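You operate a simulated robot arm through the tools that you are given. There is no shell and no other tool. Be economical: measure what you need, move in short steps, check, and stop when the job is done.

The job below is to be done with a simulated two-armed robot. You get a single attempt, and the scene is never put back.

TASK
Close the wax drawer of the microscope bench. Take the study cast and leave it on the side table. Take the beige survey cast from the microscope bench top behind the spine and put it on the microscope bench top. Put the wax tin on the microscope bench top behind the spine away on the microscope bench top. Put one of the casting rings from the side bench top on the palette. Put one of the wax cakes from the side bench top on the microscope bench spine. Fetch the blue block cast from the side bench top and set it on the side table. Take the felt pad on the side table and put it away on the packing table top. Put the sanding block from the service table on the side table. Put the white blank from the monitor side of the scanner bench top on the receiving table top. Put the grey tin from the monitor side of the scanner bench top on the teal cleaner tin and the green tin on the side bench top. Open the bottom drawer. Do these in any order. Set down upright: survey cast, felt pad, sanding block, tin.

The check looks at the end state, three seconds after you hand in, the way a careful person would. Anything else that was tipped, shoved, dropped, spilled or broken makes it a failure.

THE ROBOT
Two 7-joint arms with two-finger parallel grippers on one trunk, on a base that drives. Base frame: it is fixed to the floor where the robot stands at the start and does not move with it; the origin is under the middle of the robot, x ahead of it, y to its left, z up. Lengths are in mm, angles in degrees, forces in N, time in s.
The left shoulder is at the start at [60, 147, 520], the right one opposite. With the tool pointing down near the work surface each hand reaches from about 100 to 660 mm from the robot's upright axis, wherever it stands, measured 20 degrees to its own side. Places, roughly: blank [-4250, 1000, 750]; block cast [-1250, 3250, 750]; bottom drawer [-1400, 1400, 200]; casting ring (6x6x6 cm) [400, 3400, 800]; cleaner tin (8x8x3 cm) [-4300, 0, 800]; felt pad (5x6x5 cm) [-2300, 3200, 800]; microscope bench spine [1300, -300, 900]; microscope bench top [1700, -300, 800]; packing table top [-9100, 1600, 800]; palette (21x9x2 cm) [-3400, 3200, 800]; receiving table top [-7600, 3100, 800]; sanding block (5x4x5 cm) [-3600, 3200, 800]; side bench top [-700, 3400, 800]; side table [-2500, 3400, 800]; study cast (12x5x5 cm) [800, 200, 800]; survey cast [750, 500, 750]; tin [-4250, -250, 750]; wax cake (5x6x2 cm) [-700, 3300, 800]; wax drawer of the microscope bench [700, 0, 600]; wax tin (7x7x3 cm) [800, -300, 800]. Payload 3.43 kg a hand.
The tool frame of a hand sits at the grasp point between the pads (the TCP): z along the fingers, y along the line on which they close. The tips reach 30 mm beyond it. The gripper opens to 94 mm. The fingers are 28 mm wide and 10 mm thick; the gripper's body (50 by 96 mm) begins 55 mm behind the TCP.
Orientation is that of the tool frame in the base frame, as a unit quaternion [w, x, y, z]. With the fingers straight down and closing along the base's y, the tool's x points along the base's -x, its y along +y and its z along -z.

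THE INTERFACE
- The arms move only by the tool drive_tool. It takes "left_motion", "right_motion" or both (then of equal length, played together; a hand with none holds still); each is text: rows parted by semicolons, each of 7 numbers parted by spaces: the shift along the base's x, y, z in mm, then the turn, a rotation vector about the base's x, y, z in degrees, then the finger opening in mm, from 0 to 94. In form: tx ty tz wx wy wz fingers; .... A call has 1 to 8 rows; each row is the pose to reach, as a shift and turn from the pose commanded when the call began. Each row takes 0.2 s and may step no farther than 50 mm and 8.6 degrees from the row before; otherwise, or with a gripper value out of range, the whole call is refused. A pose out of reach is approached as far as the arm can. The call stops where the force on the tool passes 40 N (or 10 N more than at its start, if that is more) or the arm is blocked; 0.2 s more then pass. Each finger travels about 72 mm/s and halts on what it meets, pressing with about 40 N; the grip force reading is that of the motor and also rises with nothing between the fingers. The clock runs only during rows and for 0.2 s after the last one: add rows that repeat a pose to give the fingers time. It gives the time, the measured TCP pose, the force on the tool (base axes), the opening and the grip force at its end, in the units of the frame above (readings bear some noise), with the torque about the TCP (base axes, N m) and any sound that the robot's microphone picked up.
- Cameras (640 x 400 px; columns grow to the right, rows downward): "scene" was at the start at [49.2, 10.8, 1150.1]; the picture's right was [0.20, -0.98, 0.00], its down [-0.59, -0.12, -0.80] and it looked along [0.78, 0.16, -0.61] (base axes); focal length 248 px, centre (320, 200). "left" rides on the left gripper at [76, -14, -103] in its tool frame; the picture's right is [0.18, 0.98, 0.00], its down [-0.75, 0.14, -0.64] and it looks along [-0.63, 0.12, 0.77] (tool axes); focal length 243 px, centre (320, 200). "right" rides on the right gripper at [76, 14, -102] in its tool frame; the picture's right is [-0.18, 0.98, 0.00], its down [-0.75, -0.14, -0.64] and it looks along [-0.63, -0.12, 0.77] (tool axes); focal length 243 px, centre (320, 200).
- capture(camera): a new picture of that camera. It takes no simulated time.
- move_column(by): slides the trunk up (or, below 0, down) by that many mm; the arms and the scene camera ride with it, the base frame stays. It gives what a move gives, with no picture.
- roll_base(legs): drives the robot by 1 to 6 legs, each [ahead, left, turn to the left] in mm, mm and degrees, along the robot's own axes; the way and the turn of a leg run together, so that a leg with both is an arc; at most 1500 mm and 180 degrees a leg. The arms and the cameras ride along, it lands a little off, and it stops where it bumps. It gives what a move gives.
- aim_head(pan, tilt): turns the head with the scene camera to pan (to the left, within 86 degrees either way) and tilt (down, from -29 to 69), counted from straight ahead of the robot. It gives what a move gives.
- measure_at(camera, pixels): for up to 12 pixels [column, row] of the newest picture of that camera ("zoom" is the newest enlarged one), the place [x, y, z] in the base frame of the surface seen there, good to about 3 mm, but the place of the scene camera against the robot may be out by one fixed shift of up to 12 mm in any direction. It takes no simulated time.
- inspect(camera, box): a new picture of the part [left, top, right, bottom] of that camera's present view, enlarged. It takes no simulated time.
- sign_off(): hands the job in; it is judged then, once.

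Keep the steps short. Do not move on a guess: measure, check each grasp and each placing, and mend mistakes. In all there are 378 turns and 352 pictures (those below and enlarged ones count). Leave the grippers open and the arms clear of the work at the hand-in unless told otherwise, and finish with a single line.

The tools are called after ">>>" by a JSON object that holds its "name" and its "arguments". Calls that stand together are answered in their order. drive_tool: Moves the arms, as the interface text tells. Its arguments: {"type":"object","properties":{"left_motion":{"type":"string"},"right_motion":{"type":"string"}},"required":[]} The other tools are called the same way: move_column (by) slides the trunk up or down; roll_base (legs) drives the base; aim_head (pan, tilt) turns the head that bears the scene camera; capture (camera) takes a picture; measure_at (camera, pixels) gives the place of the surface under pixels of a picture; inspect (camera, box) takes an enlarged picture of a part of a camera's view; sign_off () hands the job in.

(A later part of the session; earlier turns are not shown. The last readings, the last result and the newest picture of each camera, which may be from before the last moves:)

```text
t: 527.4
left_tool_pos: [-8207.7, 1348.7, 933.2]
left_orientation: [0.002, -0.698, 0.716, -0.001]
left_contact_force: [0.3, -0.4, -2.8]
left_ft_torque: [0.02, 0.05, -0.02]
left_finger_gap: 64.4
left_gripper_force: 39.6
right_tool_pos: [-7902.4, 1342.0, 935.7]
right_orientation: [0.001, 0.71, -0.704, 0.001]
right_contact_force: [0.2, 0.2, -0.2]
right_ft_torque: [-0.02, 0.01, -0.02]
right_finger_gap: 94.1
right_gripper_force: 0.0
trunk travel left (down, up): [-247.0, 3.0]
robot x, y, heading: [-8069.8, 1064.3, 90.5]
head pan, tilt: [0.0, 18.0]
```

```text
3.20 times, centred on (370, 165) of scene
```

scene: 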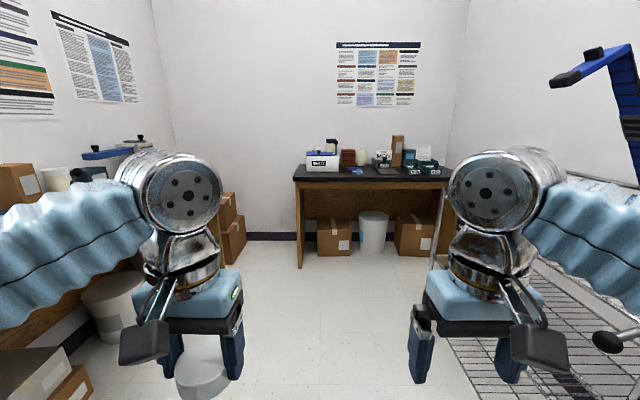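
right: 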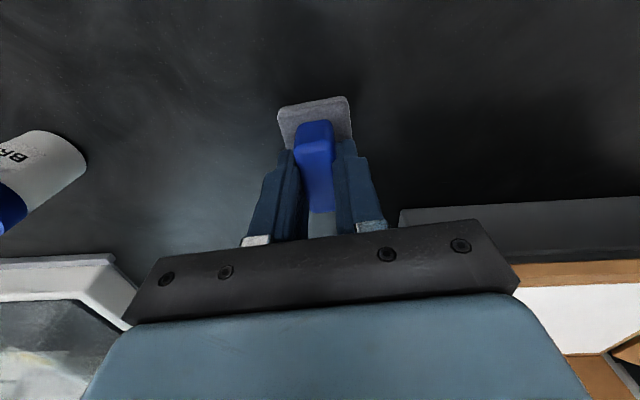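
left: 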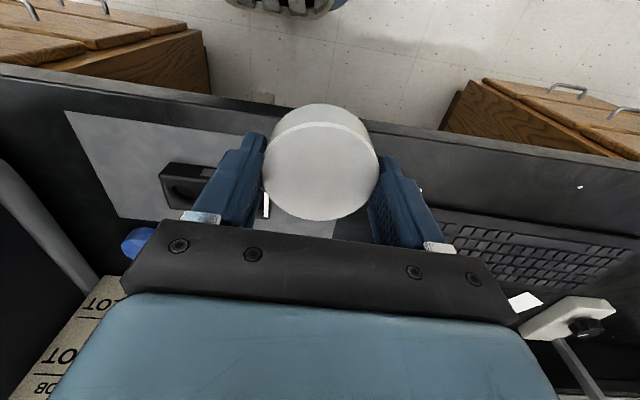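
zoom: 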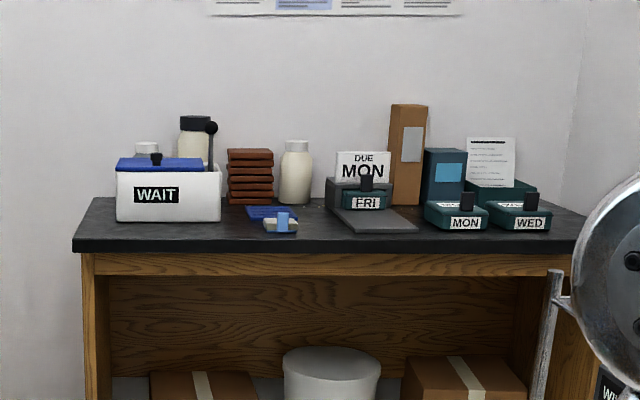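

Free spot between the WAIT box and the front middle. Drive ahead, staying clear of the cart on the right.

>>> {"name": "roll_base", "arguments": {"legs": [[700, -40, -0.5], [650, -40, 0]]}}

>>> {"name": "aim_head", "arguments": {"pan": 0, "tilt": 35}}

>>> {"name": "capture", "arguments": {"camera": "scene"}}

```text
t: 534.4
left_tool_pos: [-8108.1, 2687.8, 932.5]
left_orientation: [0.002, -0.69, 0.724, -0.001]
left_contact_force: [0.3, 0.1, -2.5]
left_ft_torque: [-0.02, -0.01, 0.01]
left_finger_gap: 64.2
left_gripper_force: 40.2
right_tool_pos: [-7802.5, 2675.5, 937.0]
right_orientation: [0.0, -0.702, 0.713, -0.001]
right_contact_force: [-0.8, 0.2, 0.7]
right_ft_torque: [0.02, -0.02, -0.03]
right_finger_gap: 93.8
right_gripper_force: 0.0
trunk travel left (down, up): [-247.0, 3.0]
robot x, y, heading: [-7973.9, 2396.0, 89.2]
head pan, tilt: [0.0, 18.0]
```

```text
t: 535.2
left_tool_pos: [-8109.0, 2687.9, 934.2]
left_orientation: [0.002, -0.689, 0.725, -0.001]
left_contact_force: [-0.1, 0.4, -1.9]
left_ft_torque: [0.0, 0.04, -0.01]
left_finger_gap: 64.5
left_gripper_force: 40.1
right_tool_pos: [-7801.7, 2674.1, 937.2]
right_orientation: [0.0, -0.701, 0.713, 0.0]
right_contact_force: [0.5, 0.0, -0.5]
right_ft_torque: [0.02, 0.01, -0.01]
right_finger_gap: 94.1
right_gripper_force: 0.1
trunk travel left (down, up): [-247.0, 3.0]
robot x, y, heading: [-7969.6, 2400.5, 89.4]
head pan, tilt: [0.0, 35.0]
```

```text
217 pictures are left
```

scene: 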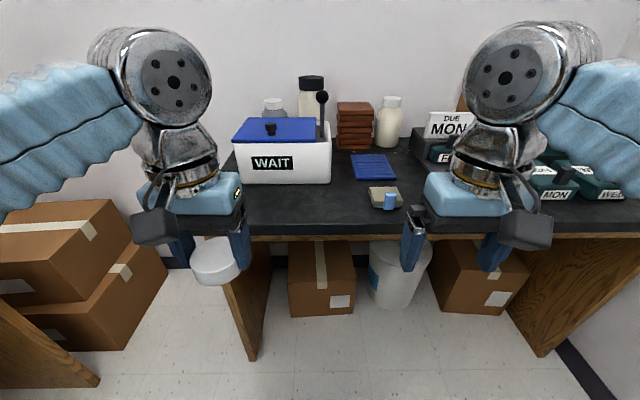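

>>> {"name": "measure_at", "arguments": {"camera": "scene", "pixels": [[300, 186], [300, 226], [345, 205], [345, 180], [372, 200], [352, 165], [330, 178], [300, 210], [410, 160]]}}

```text
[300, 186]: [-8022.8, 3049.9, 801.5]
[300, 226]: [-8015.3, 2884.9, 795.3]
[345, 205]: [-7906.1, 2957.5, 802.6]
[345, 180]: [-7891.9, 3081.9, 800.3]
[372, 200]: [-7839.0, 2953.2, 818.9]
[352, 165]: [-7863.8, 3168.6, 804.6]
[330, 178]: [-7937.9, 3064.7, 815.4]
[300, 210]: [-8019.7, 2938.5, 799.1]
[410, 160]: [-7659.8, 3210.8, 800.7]
```

>>> {"name": "roll_base", "arguments": {"legs": [[70, 0, 0.6]]}}

>>> {"name": "drive_tool", "arguments": {"left_motion": "20 40 0 0 0 0 35; 40 80 -10 0 0 0 35; 60 120 -25 0 0 0 35; 79 160 -45 0 0 0 35; 79 187 -70 0 0 0 35; 79 187 -95 0 0 0 35"}}

>>> {"name": "capture", "arguments": {"camera": "left"}}

```text
t: 536.2
left_tool_pos: [-8110.7, 2757.1, 932.9]
left_orientation: [0.001, -0.693, 0.721, -0.001]
left_contact_force: [-0.2, -0.6, -1.1]
left_ft_torque: [0.03, -0.02, -0.01]
left_finger_gap: 64.3
left_gripper_force: 40.1
right_tool_pos: [-7803.8, 2746.4, 936.5]
right_orientation: [0.0, -0.705, 0.709, -0.001]
right_contact_force: [-1.2, 0.0, 0.8]
right_ft_torque: [0.02, 0.04, 0.0]
right_finger_gap: 93.8
right_gripper_force: 0.1
trunk travel left (down, up): [-247.0, 3.0]
robot x, y, heading: [-7971.3, 2467.7, 89.6]
head pan, tilt: [0.0, 35.0]
```

```text
t: 537.6
left_tool_pos: [-8030.9, 2944.1, 837.9]
left_orientation: [0.002, -0.693, 0.721, 0.0]
left_contact_force: [-0.6, 0.2, -2.4]
left_ft_torque: [0.04, -0.07, 0.01]
left_finger_gap: 64.4
left_gripper_force: 40.1
right_tool_pos: [-7803.4, 2747.2, 937.5]
right_orientation: [0.001, -0.705, 0.709, -0.001]
right_contact_force: [-0.4, 0.0, -0.4]
right_ft_torque: [0.03, 0.01, 0.03]
right_finger_gap: 93.9
right_gripper_force: 0.0
trunk travel left (down, up): [-247.0, 3.0]
robot x, y, heading: [-7973.3, 2469.0, 89.6]
head pan, tilt: [0.0, 35.0]
```

```text
216 pictures are left
```

left: 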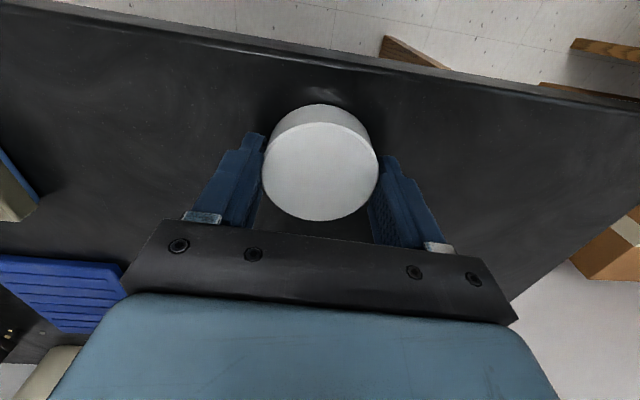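

>>> {"name": "drive_tool", "arguments": {"left_motion": "0 0 -2 0 0 0 35; 0 0 -3 0 0 0 35; 0 0 -4 0 0 0 35; 0 0 -4 0 0 0 35"}}

```text
t: 538.6
left_tool_pos: [-8032.5, 2943.3, 834.6]
left_orientation: [0.003, -0.694, 0.72, 0.0]
left_contact_force: [-2.6, 6.4, 15.3]
left_ft_torque: [0.0, 0.57, -0.19]
left_finger_gap: 64.3
left_gripper_force: 39.9
right_tool_pos: [-7803.7, 2747.4, 937.7]
right_orientation: [0.001, -0.705, 0.709, -0.001]
right_contact_force: [-0.3, 0.0, -0.3]
right_ft_torque: [-0.02, 0.0, 0.02]
right_finger_gap: 93.7
right_gripper_force: 0.0
trunk travel left (down, up): [-247.0, 3.0]
robot x, y, heading: [-7974.1, 2466.4, 89.8]
head pan, tilt: [0.0, 35.0]
```

>>> {"name": "drive_tool", "arguments": {"left_motion": "0 0 0 0 0 0 70; 0 0 0 0 0 0 85; 0 0 0 0 0 0 94; 0 0 30 0 0 0 94; 0 -10 70 0 0 0 94; 0 -50 90 0 0 0 94; -20 -95 100 0 0 0 94; -40 -140 100 0 0 0 94"}}

>>> {"name": "drive_tool", "arguments": {"left_motion": "-20 -40 0 0 0 0 94; -30 -50 0 0 0 0 94"}}

>>> {"name": "capture", "arguments": {"camera": "scene"}}

```text
refused: row 7 steps farther than a row can; nothing moved
```

```text
t: 539.2
left_tool_pos: [-8061.0, 2895.3, 834.9]
left_orientation: [0.002, -0.692, 0.722, -0.001]
left_contact_force: [-0.1, -0.3, -0.4]
left_ft_torque: [0.03, -0.04, -0.02]
left_finger_gap: 93.8
left_gripper_force: 0.1
right_tool_pos: [-7802.8, 2747.4, 935.9]
right_orientation: [0.001, -0.705, 0.709, 0.0]
right_contact_force: [0.0, -0.7, 1.3]
right_ft_torque: [0.02, 0.02, 0.01]
right_finger_gap: 93.8
right_gripper_force: 0.0
trunk travel left (down, up): [-247.0, 3.0]
robot x, y, heading: [-7969.9, 2468.6, 89.3]
head pan, tilt: [0.0, 35.0]
```

```text
215 pictures are left
```

scene: 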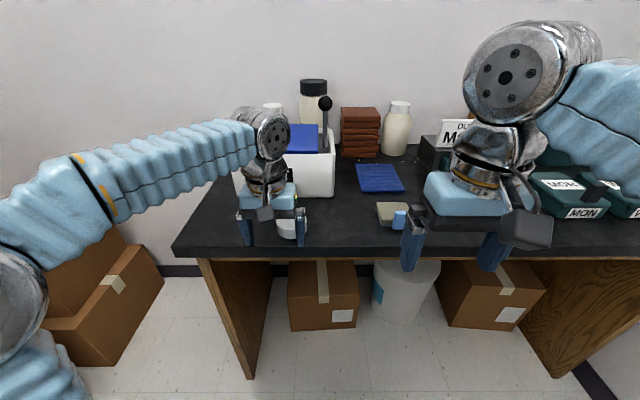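

My batch slipped: the hand opened while sliding back. Check the blank.

>>> {"name": "capture", "arguments": {"camera": "left"}}

>>> {"name": "inspect", "arguments": {"camera": "scene", "box": [210, 170, 350, 260]}}

```text
214 pictures are left
```

left: 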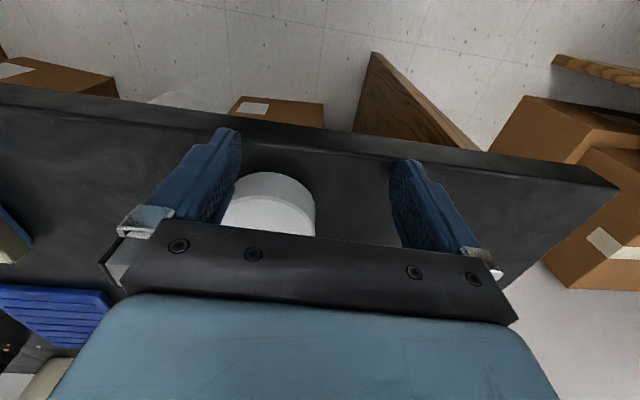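

```text
4.44 times, centred on (280, 215) of scene
```

zoom: 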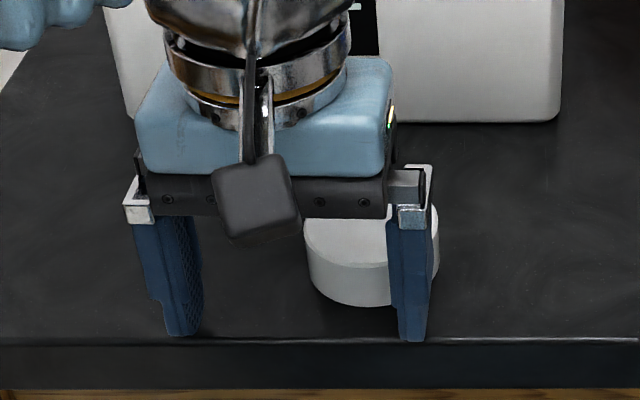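

The blank lies flat. Measure it, then lift the hand straight up.

>>> {"name": "measure_at", "arguments": {"camera": "left", "pixels": [[275, 215], [280, 177], [312, 205], [245, 200]]}}

>>> {"name": "drive_tool", "arguments": {"left_motion": "-4 0 0 0 0 0 94; -4 0 35 0 0 0 94; -4 0 75 0 0 0 94; -14 -40 95 0 0 0 94; -25 -80 95 0 0 0 94; -35 -115 95 0 0 0 94"}}

>>> {"name": "capture", "arguments": {"camera": "scene"}}

```text
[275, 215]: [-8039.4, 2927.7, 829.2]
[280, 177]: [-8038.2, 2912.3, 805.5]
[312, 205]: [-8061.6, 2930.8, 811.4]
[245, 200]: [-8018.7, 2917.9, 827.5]
```

```text
t: 540.6
left_tool_pos: [-8095.1, 2777.7, 928.0]
left_orientation: [0.001, -0.693, 0.721, 0.0]
left_contact_force: [-0.3, 0.7, -1.1]
left_ft_torque: [0.01, 0.03, -0.01]
left_finger_gap: 93.8
left_gripper_force: 0.1
right_tool_pos: [-7803.0, 2746.9, 936.4]
right_orientation: [0.0, -0.706, 0.708, -0.001]
right_contact_force: [-0.7, -0.2, 0.4]
right_ft_torque: [0.01, 0.01, 0.02]
right_finger_gap: 94.2
right_gripper_force: 0.1
trunk travel left (down, up): [-247.0, 3.0]
robot x, y, heading: [-7971.9, 2466.9, 89.5]
head pan, tilt: [0.0, 35.0]
```

```text
212 pictures are left
```

scene: 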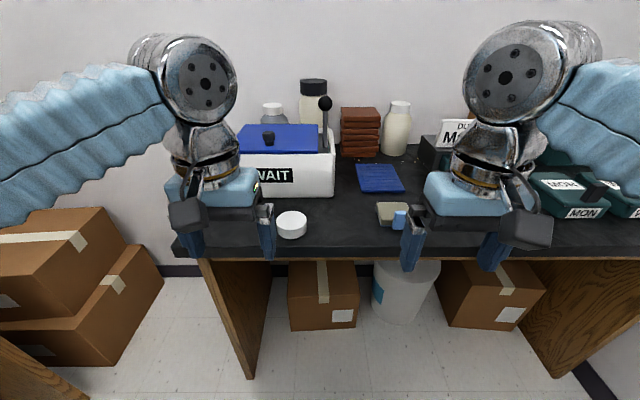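

Blank done. Drive back toward the scanner bench's monitor side for the tins.

>>> {"name": "roll_base", "arguments": {"legs": [[-730, 0, 0.5], [-800, 0, 0], [0, 0, -90], [1040, 0, 0], [1040, 0, 0]]}}

```text
t: 562.2
left_tool_pos: [-5584.3, 1080.3, 929.1]
left_orientation: [0.0, 0.013, 1.0, -0.001]
left_contact_force: [0.6, 0.1, 0.1]
left_ft_torque: [-0.01, 0.0, -0.02]
left_finger_gap: 94.1
left_gripper_force: 0.0
right_tool_pos: [-5610.6, 787.8, 936.8]
right_orientation: [-0.001, -0.003, 1.0, -0.001]
right_contact_force: [-0.3, -0.1, 0.8]
right_ft_torque: [-0.04, 0.01, 0.01]
right_finger_gap: 94.2
right_gripper_force: 0.0
trunk travel left (down, up): [-247.0, 3.0]
robot x, y, heading: [-5891.1, 952.4, 0.3]
head pan, tilt: [0.0, 35.0]
```

>>> {"name": "roll_base", "arguments": {"legs": [[0, 1320, 0], [1220, 0, 0], [1220, 0, 0], [0, -1150, 0], [0, -1100, 0], [0, 0, 180]]}}

>>> {"name": "aim_head", "arguments": {"pan": 0, "tilt": 30}}

>>> {"name": "capture", "arguments": {"camera": "scene"}}

>>> {"name": "inspect", "arguments": {"camera": "scene", "box": [180, 60, 460, 220]}}

```text
t: 598.4
left_tool_pos: [-3779.1, -93.4, 928.9]
left_orientation: [-0.001, 0.999, -0.049, -0.001]
left_contact_force: [-0.3, 0.3, 0.3]
left_ft_torque: [-0.01, 0.05, -0.01]
left_finger_gap: 94.1
left_gripper_force: 0.1
right_tool_pos: [-3729.9, 195.3, 936.2]
right_orientation: [-0.002, 0.999, -0.032, 0.0]
right_contact_force: [-0.6, 0.0, -0.1]
right_ft_torque: [0.01, -0.02, 0.0]
right_finger_gap: 94.0
right_gripper_force: 0.1
trunk travel left (down, up): [-247.0, 3.0]
robot x, y, heading: [-3463.4, 8.4, 176.4]
head pan, tilt: [0.0, 35.0]
```

```text
t: 599.0
left_tool_pos: [-3778.3, -94.3, 928.9]
left_orientation: [-0.002, 0.999, -0.05, -0.001]
left_contact_force: [-0.6, 0.5, 0.7]
left_ft_torque: [0.01, 0.02, -0.02]
left_finger_gap: 94.1
left_gripper_force: 0.1
right_tool_pos: [-3730.5, 194.1, 936.9]
right_orientation: [-0.001, 0.999, -0.033, 0.0]
right_contact_force: [-0.1, 0.8, 0.1]
right_ft_torque: [0.01, -0.02, 0.02]
right_finger_gap: 94.1
right_gripper_force: 0.0
trunk travel left (down, up): [-247.0, 3.0]
robot x, y, heading: [-3462.8, 11.9, 176.1]
head pan, tilt: [0.0, 30.0]
```

```text
211 pictures are left
```

scene: 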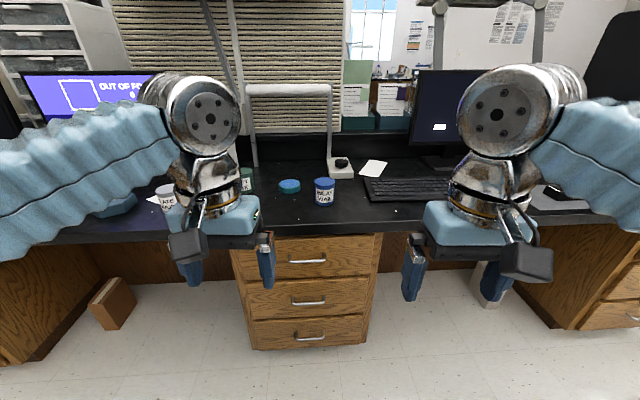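

```text
2.29 times, centred on (320, 140) of scene
```

zoom: 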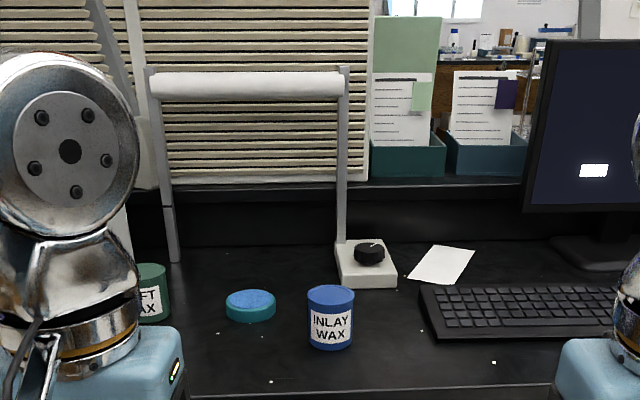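

Wax tins: blue, green, and a whitish-grey one further left; teal low disc = cleaner tin. Move left for a better view.

>>> {"name": "roll_base", "arguments": {"legs": [[0, 0, 3.8], [0, 330, 0]]}}

>>> {"name": "capture", "arguments": {"camera": "scene"}}

>>> {"name": "inspect", "arguments": {"camera": "scene", "box": [180, 90, 460, 250]}}

```text
t: 601.6
left_tool_pos: [-3770.1, -439.5, 928.3]
left_orientation: [-0.002, 1.0, -0.015, -0.001]
left_contact_force: [0.2, 0.5, 0.0]
left_ft_torque: [-0.02, 0.01, 0.02]
left_finger_gap: 94.1
left_gripper_force: 0.1
right_tool_pos: [-3742.5, -148.4, 938.0]
right_orientation: [0.0, 1.0, 0.001, 0.0]
right_contact_force: [-0.2, 0.1, -0.3]
right_ft_torque: [0.01, 0.01, 0.03]
right_finger_gap: 94.1
right_gripper_force: 0.1
trunk travel left (down, up): [-247.0, 3.0]
robot x, y, heading: [-3461.4, -314.3, -179.9]
head pan, tilt: [0.0, 30.0]
```

```text
209 pictures are left
```

scene: 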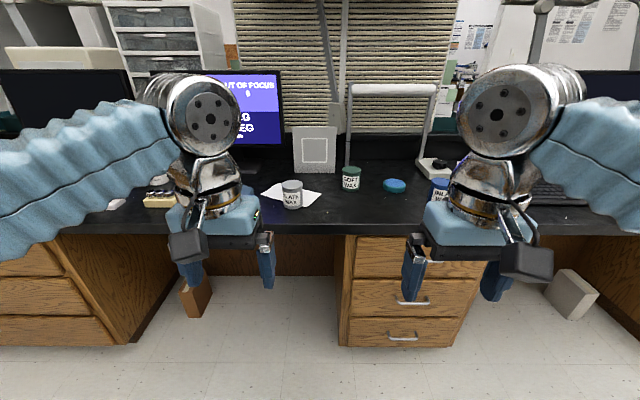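

```text
2.29 times, centred on (320, 170) of scene
```

zoom: 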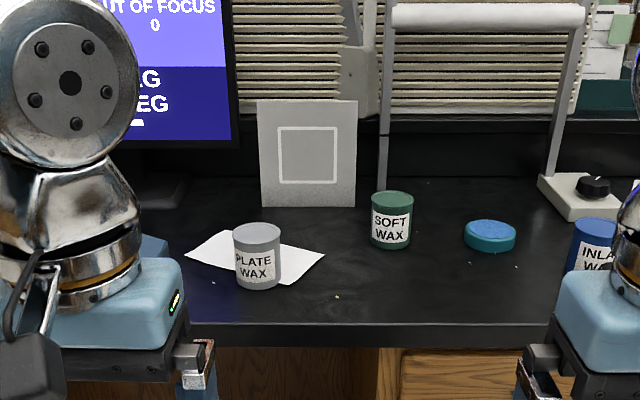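

>>> {"name": "measure_at", "arguments": {"camera": "zoom", "pixels": [[256, 232], [236, 260], [280, 260], [256, 285], [392, 197], [373, 225], [411, 225], [390, 245], [489, 228], [467, 235], [514, 235], [489, 248]]}}

```text
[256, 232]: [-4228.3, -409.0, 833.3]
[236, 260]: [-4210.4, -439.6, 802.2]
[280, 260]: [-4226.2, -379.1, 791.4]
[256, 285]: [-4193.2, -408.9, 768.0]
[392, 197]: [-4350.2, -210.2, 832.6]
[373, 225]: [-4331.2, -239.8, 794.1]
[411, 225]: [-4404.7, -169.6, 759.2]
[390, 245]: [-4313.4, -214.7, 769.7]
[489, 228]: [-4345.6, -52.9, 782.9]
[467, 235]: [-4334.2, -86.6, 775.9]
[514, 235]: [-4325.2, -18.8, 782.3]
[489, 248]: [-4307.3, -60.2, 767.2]
```

Grey tin (-4225,-409), green tin (-4345,-210), cleaner tin (-4340,-54, top 783). Drive closer so both hands can work.

>>> {"name": "roll_base", "arguments": {"legs": [[330, 0, 0]]}}

>>> {"name": "aim_head", "arguments": {"pan": 0, "tilt": 42}}

>>> {"name": "drive_tool", "arguments": {"left_motion": "-20 20 0 0 0 0 94; -40 20 0 0 0 0 94", "right_motion": "-45 -20 0 0 0 0 94; -90 -40 0 0 0 0 94"}}

>>> {"name": "capture", "arguments": {"camera": "left"}}

>>> {"name": "capture", "arguments": {"camera": "right"}}

>>> {"name": "capture", "arguments": {"camera": "scene"}}

```text
t: 603.8
left_tool_pos: [-4099.3, -440.3, 929.5]
left_orientation: [-0.002, 1.0, -0.015, -0.001]
left_contact_force: [0.7, -0.7, 0.1]
left_ft_torque: [0.02, -0.01, 0.0]
left_finger_gap: 94.2
left_gripper_force: 0.1
right_tool_pos: [-4072.0, -149.8, 937.8]
right_orientation: [0.0, 1.0, 0.002, 0.0]
right_contact_force: [0.4, -0.5, 0.0]
right_ft_torque: [-0.02, -0.02, 0.02]
right_finger_gap: 94.0
right_gripper_force: 0.2
trunk travel left (down, up): [-247.0, 3.0]
robot x, y, heading: [-3791.7, -315.1, -179.7]
head pan, tilt: [0.0, 30.0]
```

```text
t: 604.6
left_tool_pos: [-4100.7, -442.0, 929.0]
left_orientation: [-0.002, 1.0, -0.015, -0.001]
left_contact_force: [-0.4, -0.8, 0.2]
left_ft_torque: [0.0, -0.02, -0.01]
left_finger_gap: 94.0
left_gripper_force: 0.1
right_tool_pos: [-4071.4, -148.8, 935.9]
right_orientation: [-0.001, 1.0, 0.003, 0.0]
right_contact_force: [0.3, 0.3, 0.2]
right_ft_torque: [0.0, 0.05, -0.02]
right_finger_gap: 93.8
right_gripper_force: 0.1
trunk travel left (down, up): [-247.0, 3.0]
robot x, y, heading: [-3793.7, -314.7, -179.5]
head pan, tilt: [0.0, 42.0]
```

```text
t: 605.2
left_tool_pos: [-4139.6, -421.9, 927.5]
left_orientation: [-0.001, 1.0, -0.015, -0.001]
left_contact_force: [1.4, 1.0, 0.4]
left_ft_torque: [-0.03, 0.04, 0.01]
left_finger_gap: 94.0
left_gripper_force: 0.1
right_tool_pos: [-4162.8, -191.0, 938.4]
right_orientation: [0.0, 1.0, 0.001, 0.0]
right_contact_force: [1.4, 0.9, 0.4]
right_ft_torque: [0.0, 0.04, 0.01]
right_finger_gap: 94.0
right_gripper_force: 0.0
trunk travel left (down, up): [-247.0, 3.0]
robot x, y, heading: [-3789.3, -316.2, -179.8]
head pan, tilt: [0.0, 42.0]
```

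```text
207 pictures are left
```

left: 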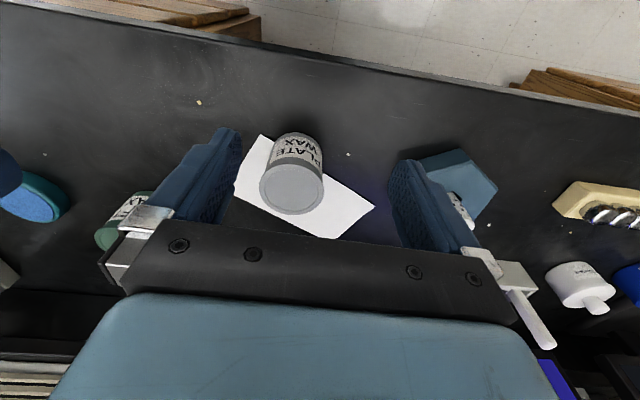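

```text
206 pictures are left
```

right: 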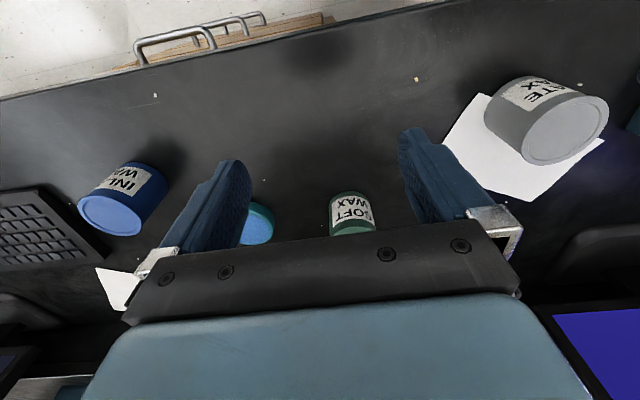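

```text
205 pictures are left
```

scene: 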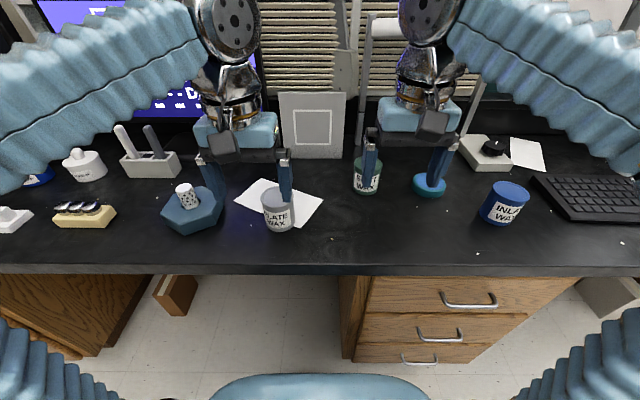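

>>> {"name": "measure_at", "arguments": {"camera": "left", "pixels": [[291, 190], [261, 188], [323, 188], [292, 168], [292, 210], [292, 140], [410, 165], [460, 205], [495, 185], [270, 230]]}}

>>> {"name": "measure_at", "arguments": {"camera": "right", "pixels": [[353, 228], [333, 205], [372, 205], [350, 195], [258, 225], [270, 215], [262, 205], [243, 230]]}}

```text
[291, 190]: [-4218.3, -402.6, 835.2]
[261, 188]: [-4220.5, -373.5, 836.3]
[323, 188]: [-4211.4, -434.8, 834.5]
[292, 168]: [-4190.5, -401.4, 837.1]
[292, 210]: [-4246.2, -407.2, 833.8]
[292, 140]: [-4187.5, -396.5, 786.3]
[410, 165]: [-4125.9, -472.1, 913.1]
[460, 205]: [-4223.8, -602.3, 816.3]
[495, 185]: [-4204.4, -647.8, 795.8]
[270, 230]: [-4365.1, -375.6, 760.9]
```

```text
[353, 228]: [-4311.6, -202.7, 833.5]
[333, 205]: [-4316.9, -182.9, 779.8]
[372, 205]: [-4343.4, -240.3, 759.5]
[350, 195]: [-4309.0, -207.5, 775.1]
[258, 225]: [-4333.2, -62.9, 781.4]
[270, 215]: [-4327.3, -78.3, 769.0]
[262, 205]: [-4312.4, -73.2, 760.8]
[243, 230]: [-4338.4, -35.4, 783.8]
```

Approach both tins simultaneously and descend.

>>> {"name": "drive_tool", "arguments": {"left_motion": "-40 9 0 0 0 0 94; -77 18 0 0 0 0 94; -77 18 -20 0 0 0 94; -77 18 -40 0 0 0 94; -77 18 -70 0 0 0 94; -77 18 -95 0 0 0 94; -77 18 -110 0 0 0 94", "right_motion": "-45 -5 0 0 0 0 94; -90 -10 -5 0 0 0 94; -135 -18 -15 0 0 0 94; -178 -18 -30 0 0 0 94; -178 -18 -65 0 0 0 94; -178 -18 -100 0 0 0 94; -178 -18 -120 0 0 0 94"}}

>>> {"name": "capture", "arguments": {"camera": "left"}}

>>> {"name": "capture", "arguments": {"camera": "right"}}

```text
t: 606.8
left_tool_pos: [-4217.5, -404.8, 821.1]
left_orientation: [-0.001, 1.0, -0.015, 0.0]
left_contact_force: [0.5, 0.5, 0.2]
left_ft_torque: [0.0, 0.0, -0.01]
left_finger_gap: 94.1
left_gripper_force: 0.0
right_tool_pos: [-4338.9, -208.9, 816.5]
right_orientation: [-0.001, 1.0, 0.002, 0.001]
right_contact_force: [0.1, 0.0, -0.1]
right_ft_torque: [0.0, 0.02, -0.02]
right_finger_gap: 94.1
right_gripper_force: 0.0
trunk travel left (down, up): [-247.0, 3.0]
robot x, y, heading: [-3792.2, -318.5, -179.8]
head pan, tilt: [0.0, 42.0]
```

```text
204 pictures are left
```

left: 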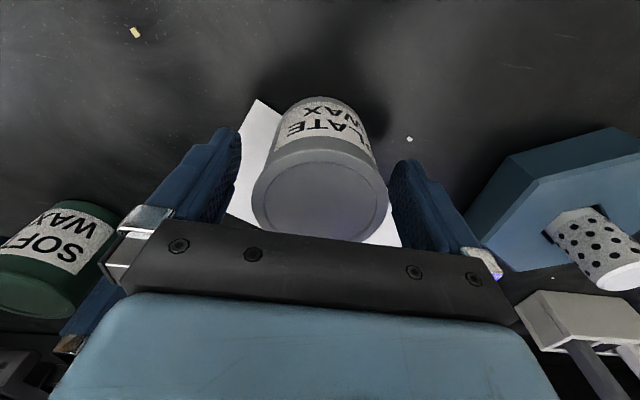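

```text
203 pictures are left
```

right: 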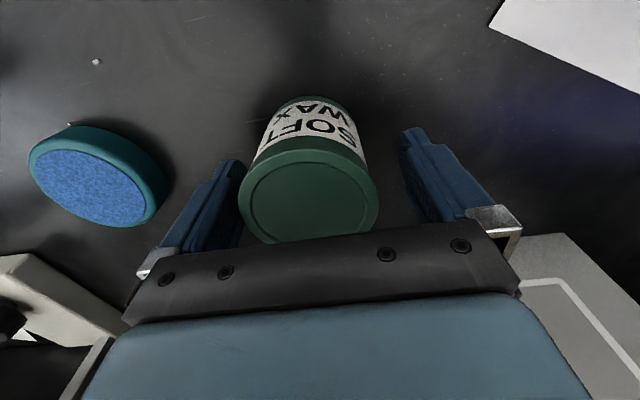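

Both well placed. Close both.

>>> {"name": "drive_tool", "arguments": {"left_motion": "0 0 0 0 0 0 80; 0 0 0 0 0 0 50; 0 0 0 0 0 0 30; 0 0 0 0 0 0 30; 0 0 0 0 0 0 30", "right_motion": "0 5 0 0 0 0 90; 0 5 0 0 0 0 60; 0 5 0 0 0 0 30; 0 5 0 0 0 0 30; 0 5 0 0 0 0 30"}}

>>> {"name": "drive_tool", "arguments": {"left_motion": "0 0 30 0 0 0 30; 0 0 70 0 0 0 30; 0 0 105 0 0 0 30; 20 0 120 0 0 0 30; 40 0 120 0 0 0 30; 60 0 120 0 0 0 30; 80 0 120 0 0 0 30; 100 -20 120 0 0 0 30", "right_motion": "0 0 30 0 0 0 30; 0 0 60 0 0 0 30; 10 0 80 0 0 0 30; 50 0 90 0 0 0 30; 95 10 100 0 0 0 30; 140 20 110 0 0 0 30; 185 30 120 0 0 0 30; 225 40 120 0 0 0 30"}}

>>> {"name": "capture", "arguments": {"camera": "scene"}}

```text
t: 608.0
left_tool_pos: [-4217.3, -403.6, 820.0]
left_orientation: [-0.001, 1.0, -0.015, -0.001]
left_contact_force: [1.1, -0.4, -0.4]
left_ft_torque: [0.02, 0.0, -0.03]
left_finger_gap: 67.2
left_gripper_force: 39.9
right_tool_pos: [-4340.0, -204.2, 818.3]
right_orientation: [-0.001, 1.0, 0.003, 0.0]
right_contact_force: [0.2, -0.5, -0.3]
right_ft_torque: [0.01, 0.0, 0.01]
right_finger_gap: 65.7
right_gripper_force: 40.0
trunk travel left (down, up): [-247.0, 3.0]
robot x, y, heading: [-3793.4, -313.8, -179.8]
head pan, tilt: [0.0, 42.0]
```

```text
t: 609.8
left_tool_pos: [-4118.3, -423.4, 938.9]
left_orientation: [-0.002, 1.0, -0.014, 0.0]
left_contact_force: [-1.1, -0.7, -3.8]
left_ft_torque: [0.01, -0.04, 0.0]
left_finger_gap: 67.0
left_gripper_force: 39.9
right_tool_pos: [-4117.1, -161.4, 936.8]
right_orientation: [-0.001, 1.0, 0.002, 0.001]
right_contact_force: [0.1, -0.1, -3.0]
right_ft_torque: [-0.01, -0.04, -0.02]
right_finger_gap: 65.3
right_gripper_force: 40.3
trunk travel left (down, up): [-247.0, 3.0]
robot x, y, heading: [-3793.0, -314.2, -179.8]
head pan, tilt: [0.0, 42.0]
```

```text
202 pictures are left
```

scene: 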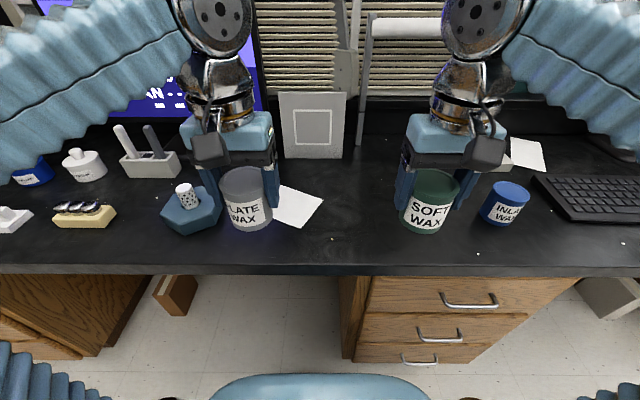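

Roll right so the left hand faces the cleaner tin.

>>> {"name": "roll_base", "arguments": {"legs": [[0, -375, 0]]}}

>>> {"name": "capture", "arguments": {"camera": "left"}}

>>> {"name": "capture", "arguments": {"camera": "scene"}}

```text
t: 612.1
left_tool_pos: [-4118.2, -51.5, 938.8]
left_orientation: [-0.002, 1.0, -0.017, -0.001]
left_contact_force: [-0.6, -0.6, -3.0]
left_ft_torque: [0.0, 0.02, -0.01]
left_finger_gap: 67.2
left_gripper_force: 40.1
right_tool_pos: [-4116.4, 211.7, 937.7]
right_orientation: [-0.001, 1.0, 0.0, -0.001]
right_contact_force: [-0.2, 0.0, -3.5]
right_ft_torque: [-0.02, 0.01, 0.01]
right_finger_gap: 65.7
right_gripper_force: 40.0
trunk travel left (down, up): [-247.0, 3.0]
robot x, y, heading: [-3795.5, 55.4, -180.0]
head pan, tilt: [0.0, 42.0]
```

```text
201 pictures are left
```

left: 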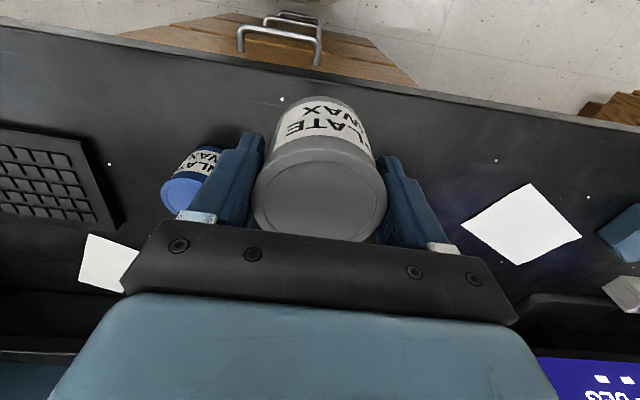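

```text
200 pictures are left
```

scene: 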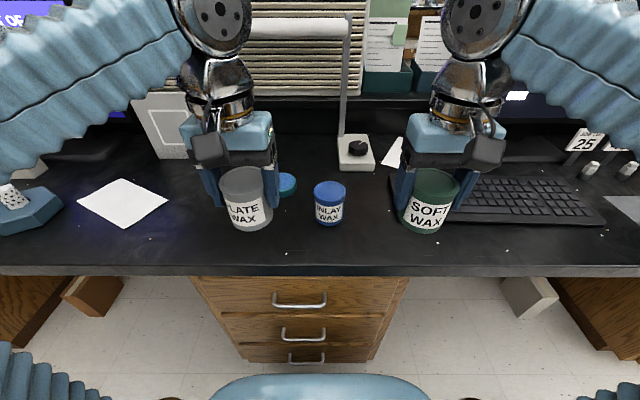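

>>> {"name": "measure_at", "arguments": {"camera": "right", "pixels": [[88, 182], [36, 160], [143, 205], [60, 150], [115, 220], [75, 142], [130, 180]]}}

>>> {"name": "measure_at", "arguments": {"camera": "scene", "pixels": [[287, 180], [287, 190], [297, 185], [329, 187], [315, 205], [343, 205], [345, 170], [365, 155]]}}

```text
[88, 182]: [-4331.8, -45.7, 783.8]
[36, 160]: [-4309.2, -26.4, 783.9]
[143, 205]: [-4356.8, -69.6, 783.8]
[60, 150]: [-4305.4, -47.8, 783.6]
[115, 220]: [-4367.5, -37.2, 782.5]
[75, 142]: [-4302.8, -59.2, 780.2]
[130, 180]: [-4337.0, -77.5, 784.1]
```

```text
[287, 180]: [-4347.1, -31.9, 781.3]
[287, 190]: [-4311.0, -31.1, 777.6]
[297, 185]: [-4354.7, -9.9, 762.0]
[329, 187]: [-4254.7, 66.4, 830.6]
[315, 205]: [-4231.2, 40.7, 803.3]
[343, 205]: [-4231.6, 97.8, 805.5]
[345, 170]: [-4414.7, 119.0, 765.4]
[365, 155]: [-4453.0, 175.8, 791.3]
```

Cleaner tin centre ≈(-4335,-47), top 784. Bring the grey tin above it.

>>> {"name": "drive_tool", "arguments": {"left_motion": "-45 2 0 0 0 0 30; -90 4 -5 0 0 0 30; -135 4 -15 0 0 0 30; -180 4 -30 0 0 0 30; -217 4 -45 0 0 0 30; -217 4 -65 0 0 0 30"}}

>>> {"name": "capture", "arguments": {"camera": "left"}}

>>> {"name": "capture", "arguments": {"camera": "scene"}}

>>> {"name": "inspect", "arguments": {"camera": "scene", "box": [200, 100, 360, 230]}}

```text
t: 613.5
left_tool_pos: [-4335.3, -47.2, 872.1]
left_orientation: [-0.001, 1.0, -0.016, -0.001]
left_contact_force: [-0.5, 0.7, -3.7]
left_ft_torque: [0.01, -0.02, 0.01]
left_finger_gap: 67.4
left_gripper_force: 40.3
right_tool_pos: [-4116.6, 211.2, 937.2]
right_orientation: [0.0, 1.0, -0.001, 0.0]
right_contact_force: [-0.4, 0.0, -3.5]
right_ft_torque: [-0.02, -0.03, 0.01]
right_finger_gap: 65.6
right_gripper_force: 40.3
trunk travel left (down, up): [-247.0, 3.0]
robot x, y, heading: [-3791.4, 56.9, -180.2]
head pan, tilt: [0.0, 42.0]
```

```text
199 pictures are left
```

left: 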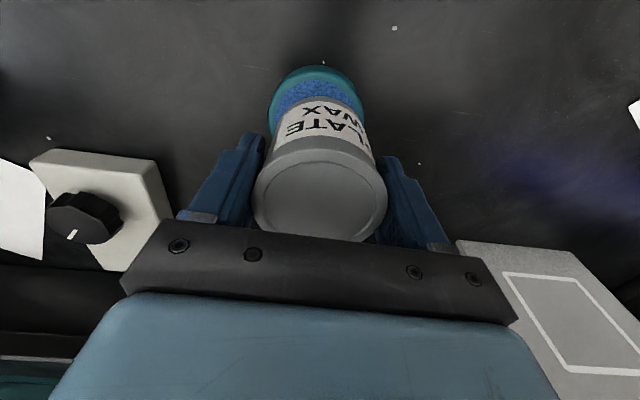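

```text
198 pictures are left
```

scene: 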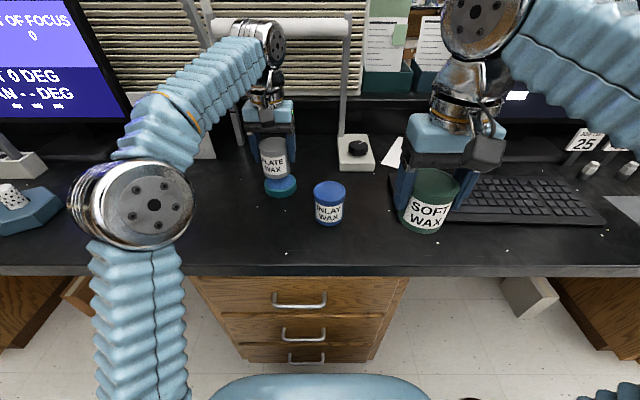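

```text
3.08 times, centred on (280, 165) of scene
```

zoom: 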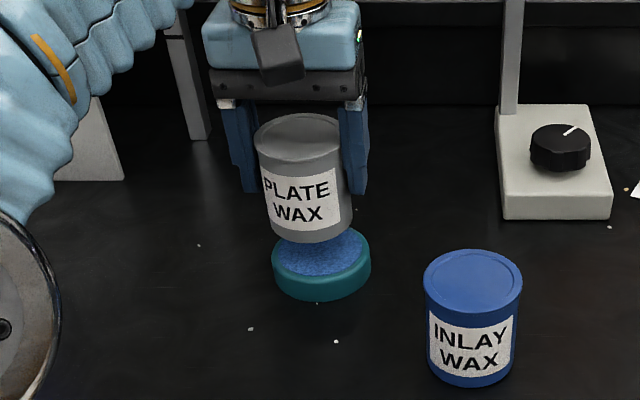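

>>> {"name": "measure_at", "arguments": {"camera": "left", "pixels": [[317, 78], [270, 105], [362, 108], [305, 90], [285, 100], [345, 92]]}}

```text
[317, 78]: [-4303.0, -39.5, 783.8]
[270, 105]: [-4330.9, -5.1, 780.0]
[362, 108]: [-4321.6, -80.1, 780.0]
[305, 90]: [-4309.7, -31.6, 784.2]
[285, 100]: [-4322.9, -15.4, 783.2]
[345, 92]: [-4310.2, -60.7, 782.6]
```

Well aligned (shift y +4). Lower gently.

>>> {"name": "drive_tool", "arguments": {"left_motion": "0 4 -10 0 0 0 30; 0 4 -20 0 0 0 30; 0 4 -25 0 0 0 30; 0 4 -27 0 0 0 30; 0 4 -29 0 0 0 30"}}

```text
t: 614.7
left_tool_pos: [-4336.8, -42.6, 844.4]
left_orientation: [-0.002, 1.0, -0.017, -0.001]
left_contact_force: [-0.6, 0.2, -3.8]
left_ft_torque: [0.04, 0.0, -0.01]
left_finger_gap: 66.8
left_gripper_force: 39.7
right_tool_pos: [-4116.8, 212.7, 937.1]
right_orientation: [-0.001, 1.0, 0.0, 0.0]
right_contact_force: [-0.6, -0.2, -1.9]
right_ft_torque: [0.03, -0.04, -0.02]
right_finger_gap: 65.5
right_gripper_force: 39.5
trunk travel left (down, up): [-247.0, 3.0]
robot x, y, heading: [-3795.1, 54.7, -180.1]
head pan, tilt: [0.0, 42.0]
```

>>> {"name": "drive_tool", "arguments": {"left_motion": "0 0 -1 0 0 0 30; 0 0 -2 0 0 0 30; 0 0 -3 0 0 0 30"}}

```text
t: 615.5
left_tool_pos: [-4336.3, -42.9, 842.1]
left_orientation: [-0.001, 1.0, -0.016, -0.001]
left_contact_force: [-3.3, 0.8, 6.9]
left_ft_torque: [-0.14, 0.01, -0.01]
left_finger_gap: 67.1
left_gripper_force: 39.5
right_tool_pos: [-4116.2, 213.0, 936.8]
right_orientation: [0.0, 1.0, 0.0, -0.001]
right_contact_force: [0.0, -0.1, -3.0]
right_ft_torque: [0.0, 0.05, 0.01]
right_finger_gap: 65.8
right_gripper_force: 39.6
trunk travel left (down, up): [-247.0, 3.0]
robot x, y, heading: [-3790.8, 56.7, -179.9]
head pan, tilt: [0.0, 42.0]
```

Contact (≈10 N). Open and lift straight up.

>>> {"name": "drive_tool", "arguments": {"left_motion": "0 0 0 0 0 0 72; 0 0 0 0 0 0 80; 0 0 0 0 0 0 94; 0 0 0 0 0 0 94; 0 0 25 0 0 0 94; 0 0 60 0 0 0 94; 30 0 80 0 0 0 94; 75 0 90 0 0 0 94"}}

>>> {"name": "inspect", "arguments": {"camera": "scene", "box": [200, 100, 360, 230]}}

```text
t: 617.3
left_tool_pos: [-4260.7, -42.9, 930.4]
left_orientation: [-0.001, 1.0, -0.016, -0.001]
left_contact_force: [-0.2, -0.2, -0.6]
left_ft_torque: [0.0, -0.04, 0.0]
left_finger_gap: 93.9
left_gripper_force: 0.0
right_tool_pos: [-4116.0, 211.7, 937.2]
right_orientation: [0.0, 1.0, 0.0, 0.0]
right_contact_force: [-0.8, 0.2, -3.2]
right_ft_torque: [-0.04, -0.04, -0.02]
right_finger_gap: 65.4
right_gripper_force: 40.2
trunk travel left (down, up): [-247.0, 3.0]
robot x, y, heading: [-3796.0, 56.5, -180.0]
head pan, tilt: [0.0, 42.0]
```

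```text
3.08 times, centred on (280, 165) of scene
```

zoom: 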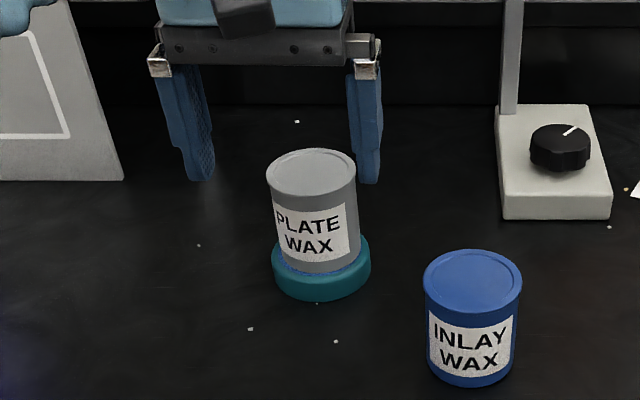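

Grey tin stands on the cleaner tin. Retract and take the green tin to the side bench.

>>> {"name": "drive_tool", "arguments": {"left_motion": "45 0 0 0 0 0 94; 90 -20 0 0 0 0 94; 135 -40 0 0 0 0 94"}}

>>> {"name": "roll_base", "arguments": {"legs": [[-360, 0, 0], [0, -1150, 0], [0, -1150, 0], [0, 0, -90]]}}

```text
t: 618.1
left_tool_pos: [-4124.5, -83.7, 931.8]
left_orientation: [-0.001, 1.0, -0.016, -0.002]
left_contact_force: [-0.5, 0.0, -0.1]
left_ft_torque: [0.02, -0.05, -0.02]
left_finger_gap: 94.1
left_gripper_force: 0.0
right_tool_pos: [-4116.4, 210.7, 936.1]
right_orientation: [-0.001, 1.0, -0.001, 0.0]
right_contact_force: [-0.5, 0.6, -2.9]
right_ft_torque: [-0.01, -0.02, -0.02]
right_finger_gap: 65.6
right_gripper_force: 40.3
trunk travel left (down, up): [-247.0, 3.0]
robot x, y, heading: [-3791.7, 52.5, -180.0]
head pan, tilt: [0.0, 42.0]
```

```text
t: 635.3
left_tool_pos: [-3536.2, 2698.4, 932.4]
left_orientation: [0.002, -0.682, 0.731, 0.0]
left_contact_force: [0.9, -0.4, 0.4]
left_ft_torque: [0.0, -0.03, 0.0]
left_finger_gap: 93.7
left_gripper_force: 0.2
right_tool_pos: [-3244.2, 2678.4, 936.1]
right_orientation: [0.001, -0.695, 0.719, -0.001]
right_contact_force: [-0.1, 0.2, -3.0]
right_ft_torque: [0.01, -0.03, 0.02]
right_finger_gap: 65.5
right_gripper_force: 40.4
trunk travel left (down, up): [-247.0, 3.0]
robot x, y, heading: [-3410.4, 2363.0, 87.8]
head pan, tilt: [0.0, 42.0]
```

>>> {"name": "roll_base", "arguments": {"legs": [[0, -1060, 2.2], [0, -1060, 0], [0, -1060, 0]]}}

>>> {"name": "aim_head", "arguments": {"pan": 0, "tilt": 33}}

>>> {"name": "capture", "arguments": {"camera": "scene"}}

>>> {"name": "inspect", "arguments": {"camera": "scene", "box": [180, 70, 460, 230]}}

```text
t: 651.0
left_tool_pos: [-349.9, 2718.1, 932.4]
left_orientation: [0.001, -0.702, 0.712, -0.001]
left_contact_force: [-0.7, 0.2, 0.0]
left_ft_torque: [-0.03, 0.01, 0.05]
left_finger_gap: 93.9
left_gripper_force: 0.1
right_tool_pos: [-55.2, 2715.1, 937.4]
right_orientation: [-0.001, 0.714, -0.7, 0.001]
right_contact_force: [-0.7, -0.1, -3.3]
right_ft_torque: [0.03, -0.01, -0.04]
right_finger_gap: 65.4
right_gripper_force: 40.1
trunk travel left (down, up): [-247.0, 3.0]
robot x, y, heading: [-202.4, 2385.8, 90.9]
head pan, tilt: [0.0, 42.0]
```

```text
t: 651.7
left_tool_pos: [-350.6, 2718.0, 932.5]
left_orientation: [0.001, -0.702, 0.712, 0.0]
left_contact_force: [0.5, 0.0, -0.5]
left_ft_torque: [-0.02, -0.02, -0.01]
left_finger_gap: 94.1
left_gripper_force: 0.1
right_tool_pos: [-54.8, 2714.5, 936.4]
right_orientation: [-0.001, 0.713, -0.701, 0.001]
right_contact_force: [-0.3, -0.6, -3.8]
right_ft_torque: [0.01, 0.0, -0.01]
right_finger_gap: 65.6
right_gripper_force: 40.0
trunk travel left (down, up): [-247.0, 3.0]
robot x, y, heading: [-207.5, 2384.1, 91.3]
head pan, tilt: [0.0, 33.0]
```

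```text
195 pictures are left
```

scene: 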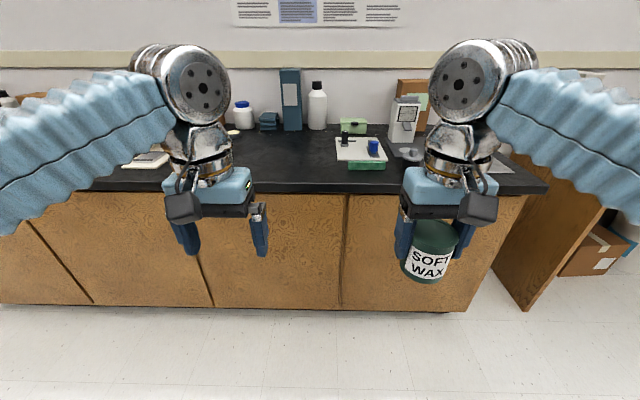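

```text
2.29 times, centred on (320, 150) of scene
```

zoom: 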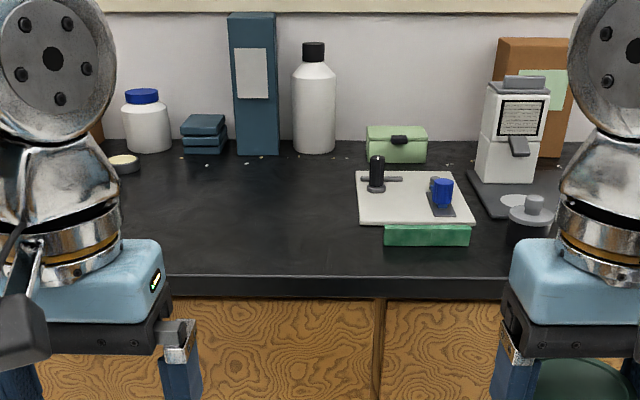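

Wide free area at x −420…−150. Place the green tin at about (-300,3260).

>>> {"name": "measure_at", "arguments": {"camera": "zoom", "pixels": [[260, 230], [200, 220], [320, 200], [260, 275]]}}

>>> {"name": "roll_base", "arguments": {"legs": [[0, 230, -1], [370, 0, 0]]}}

>>> {"name": "drive_tool", "arguments": {"right_motion": "0 45 0 0 0 0 30; 0 90 -10 0 0 0 30; 0 135 -25 0 0 0 30; 0 170 -45 0 0 0 30; 0 170 -70 0 0 0 30"}}

>>> {"name": "capture", "arguments": {"camera": "right"}}

```text
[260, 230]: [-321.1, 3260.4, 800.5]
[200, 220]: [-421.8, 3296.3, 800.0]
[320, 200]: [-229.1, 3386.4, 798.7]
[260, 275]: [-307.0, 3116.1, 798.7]
```

```text
t: 655.4
left_tool_pos: [-574.7, 3085.8, 932.0]
left_orientation: [0.001, -0.693, 0.721, -0.001]
left_contact_force: [0.2, 0.3, 0.9]
left_ft_torque: [0.0, -0.04, 0.0]
left_finger_gap: 94.1
left_gripper_force: 0.2
right_tool_pos: [-279.8, 3073.7, 936.0]
right_orientation: [0.0, -0.706, 0.708, -0.001]
right_contact_force: [-0.9, 0.3, -3.4]
right_ft_torque: [0.03, -0.02, 0.03]
right_finger_gap: 65.5
right_gripper_force: 40.1
trunk travel left (down, up): [-247.0, 3.0]
robot x, y, heading: [-439.7, 2751.3, 89.7]
head pan, tilt: [0.0, 33.0]
```

```text
t: 656.5
left_tool_pos: [-575.0, 3084.8, 932.4]
left_orientation: [0.002, -0.693, 0.721, -0.001]
left_contact_force: [-0.4, -0.1, 0.6]
left_ft_torque: [-0.02, 0.01, -0.03]
left_finger_gap: 93.8
left_gripper_force: 0.0
right_tool_pos: [-280.5, 3246.5, 866.4]
right_orientation: [0.001, -0.706, 0.709, 0.0]
right_contact_force: [-0.4, 1.0, -3.4]
right_ft_torque: [0.0, -0.02, 0.03]
right_finger_gap: 65.6
right_gripper_force: 40.5
trunk travel left (down, up): [-247.0, 3.0]
robot x, y, heading: [-441.5, 2749.3, 89.9]
head pan, tilt: [0.0, 33.0]
```

```text
193 pictures are left
```

right: 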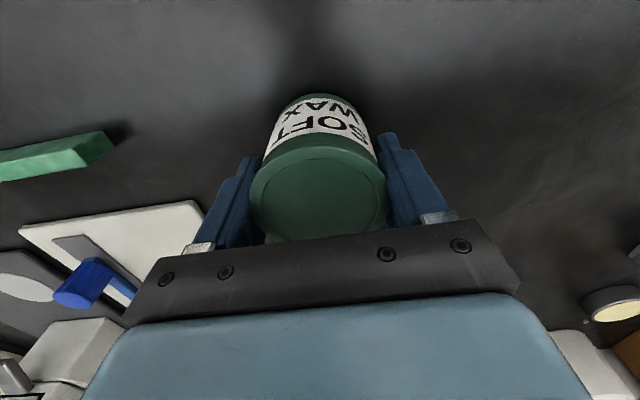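

>>> {"name": "drive_tool", "arguments": {"right_motion": "0 0 -4 0 0 0 30; 0 0 -6 0 0 0 30; 0 0 -8 0 0 0 30; 0 0 -9 0 0 0 30; 0 0 -10 0 0 0 30"}}

```text
t: 657.8
left_tool_pos: [-575.4, 3084.4, 932.4]
left_orientation: [0.002, -0.694, 0.72, -0.001]
left_contact_force: [0.5, 0.2, 0.5]
left_ft_torque: [-0.02, -0.01, -0.01]
left_finger_gap: 94.0
left_gripper_force: 0.1
right_tool_pos: [-281.3, 3244.9, 856.5]
right_orientation: [0.001, -0.705, 0.709, 0.0]
right_contact_force: [2.1, 3.4, 8.1]
right_ft_torque: [-0.17, 0.05, 0.02]
right_finger_gap: 65.4
right_gripper_force: 40.8
trunk travel left (down, up): [-247.0, 3.0]
robot x, y, heading: [-435.6, 2753.2, 89.9]
head pan, tilt: [0.0, 33.0]
```

Contact. Release and lift.

>>> {"name": "drive_tool", "arguments": {"right_motion": "0 0 0 0 0 0 72; 0 0 0 0 0 0 82; 0 0 0 0 0 0 94; 0 0 0 0 0 0 94; 0 0 25 0 0 0 94; 0 0 60 0 0 0 94; 0 -35 80 0 0 0 94; 0 -75 85 0 0 0 94"}}

>>> {"name": "drive_tool", "arguments": {"right_motion": "0 -45 0 0 0 0 94; 0 -90 0 0 0 0 94"}}

>>> {"name": "capture", "arguments": {"camera": "scene"}}

```text
t: 659.5
left_tool_pos: [-574.3, 3084.6, 933.2]
left_orientation: [0.002, -0.693, 0.721, 0.0]
left_contact_force: [-0.1, 0.6, -0.1]
left_ft_torque: [0.0, -0.04, -0.03]
left_finger_gap: 94.2
left_gripper_force: 0.0
right_tool_pos: [-280.1, 3173.2, 941.6]
right_orientation: [0.0, -0.706, 0.708, 0.0]
right_contact_force: [0.3, -0.3, 0.3]
right_ft_torque: [-0.02, -0.01, -0.02]
right_finger_gap: 94.1
right_gripper_force: 0.1
trunk travel left (down, up): [-247.0, 3.0]
robot x, y, heading: [-436.8, 2747.6, 89.7]
head pan, tilt: [0.0, 33.0]
```

```text
t: 660.1
left_tool_pos: [-574.9, 3084.2, 932.0]
left_orientation: [0.002, -0.694, 0.72, 0.0]
left_contact_force: [0.1, -0.3, 0.5]
left_ft_torque: [-0.03, -0.01, -0.01]
left_finger_gap: 94.0
left_gripper_force: 0.1
right_tool_pos: [-279.3, 3081.0, 940.2]
right_orientation: [0.0, -0.706, 0.709, -0.001]
right_contact_force: [-0.4, 0.5, 0.3]
right_ft_torque: [0.0, 0.04, -0.02]
right_finger_gap: 94.2
right_gripper_force: 0.0
trunk travel left (down, up): [-247.0, 3.0]
robot x, y, heading: [-436.6, 2751.4, 90.0]
head pan, tilt: [0.0, 33.0]
```

```text
192 pictures are left
```

scene: 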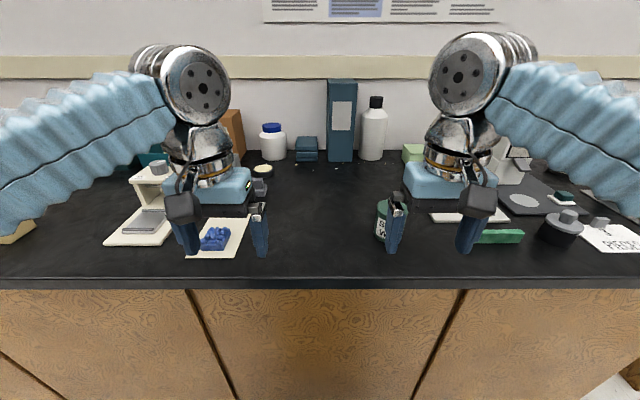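

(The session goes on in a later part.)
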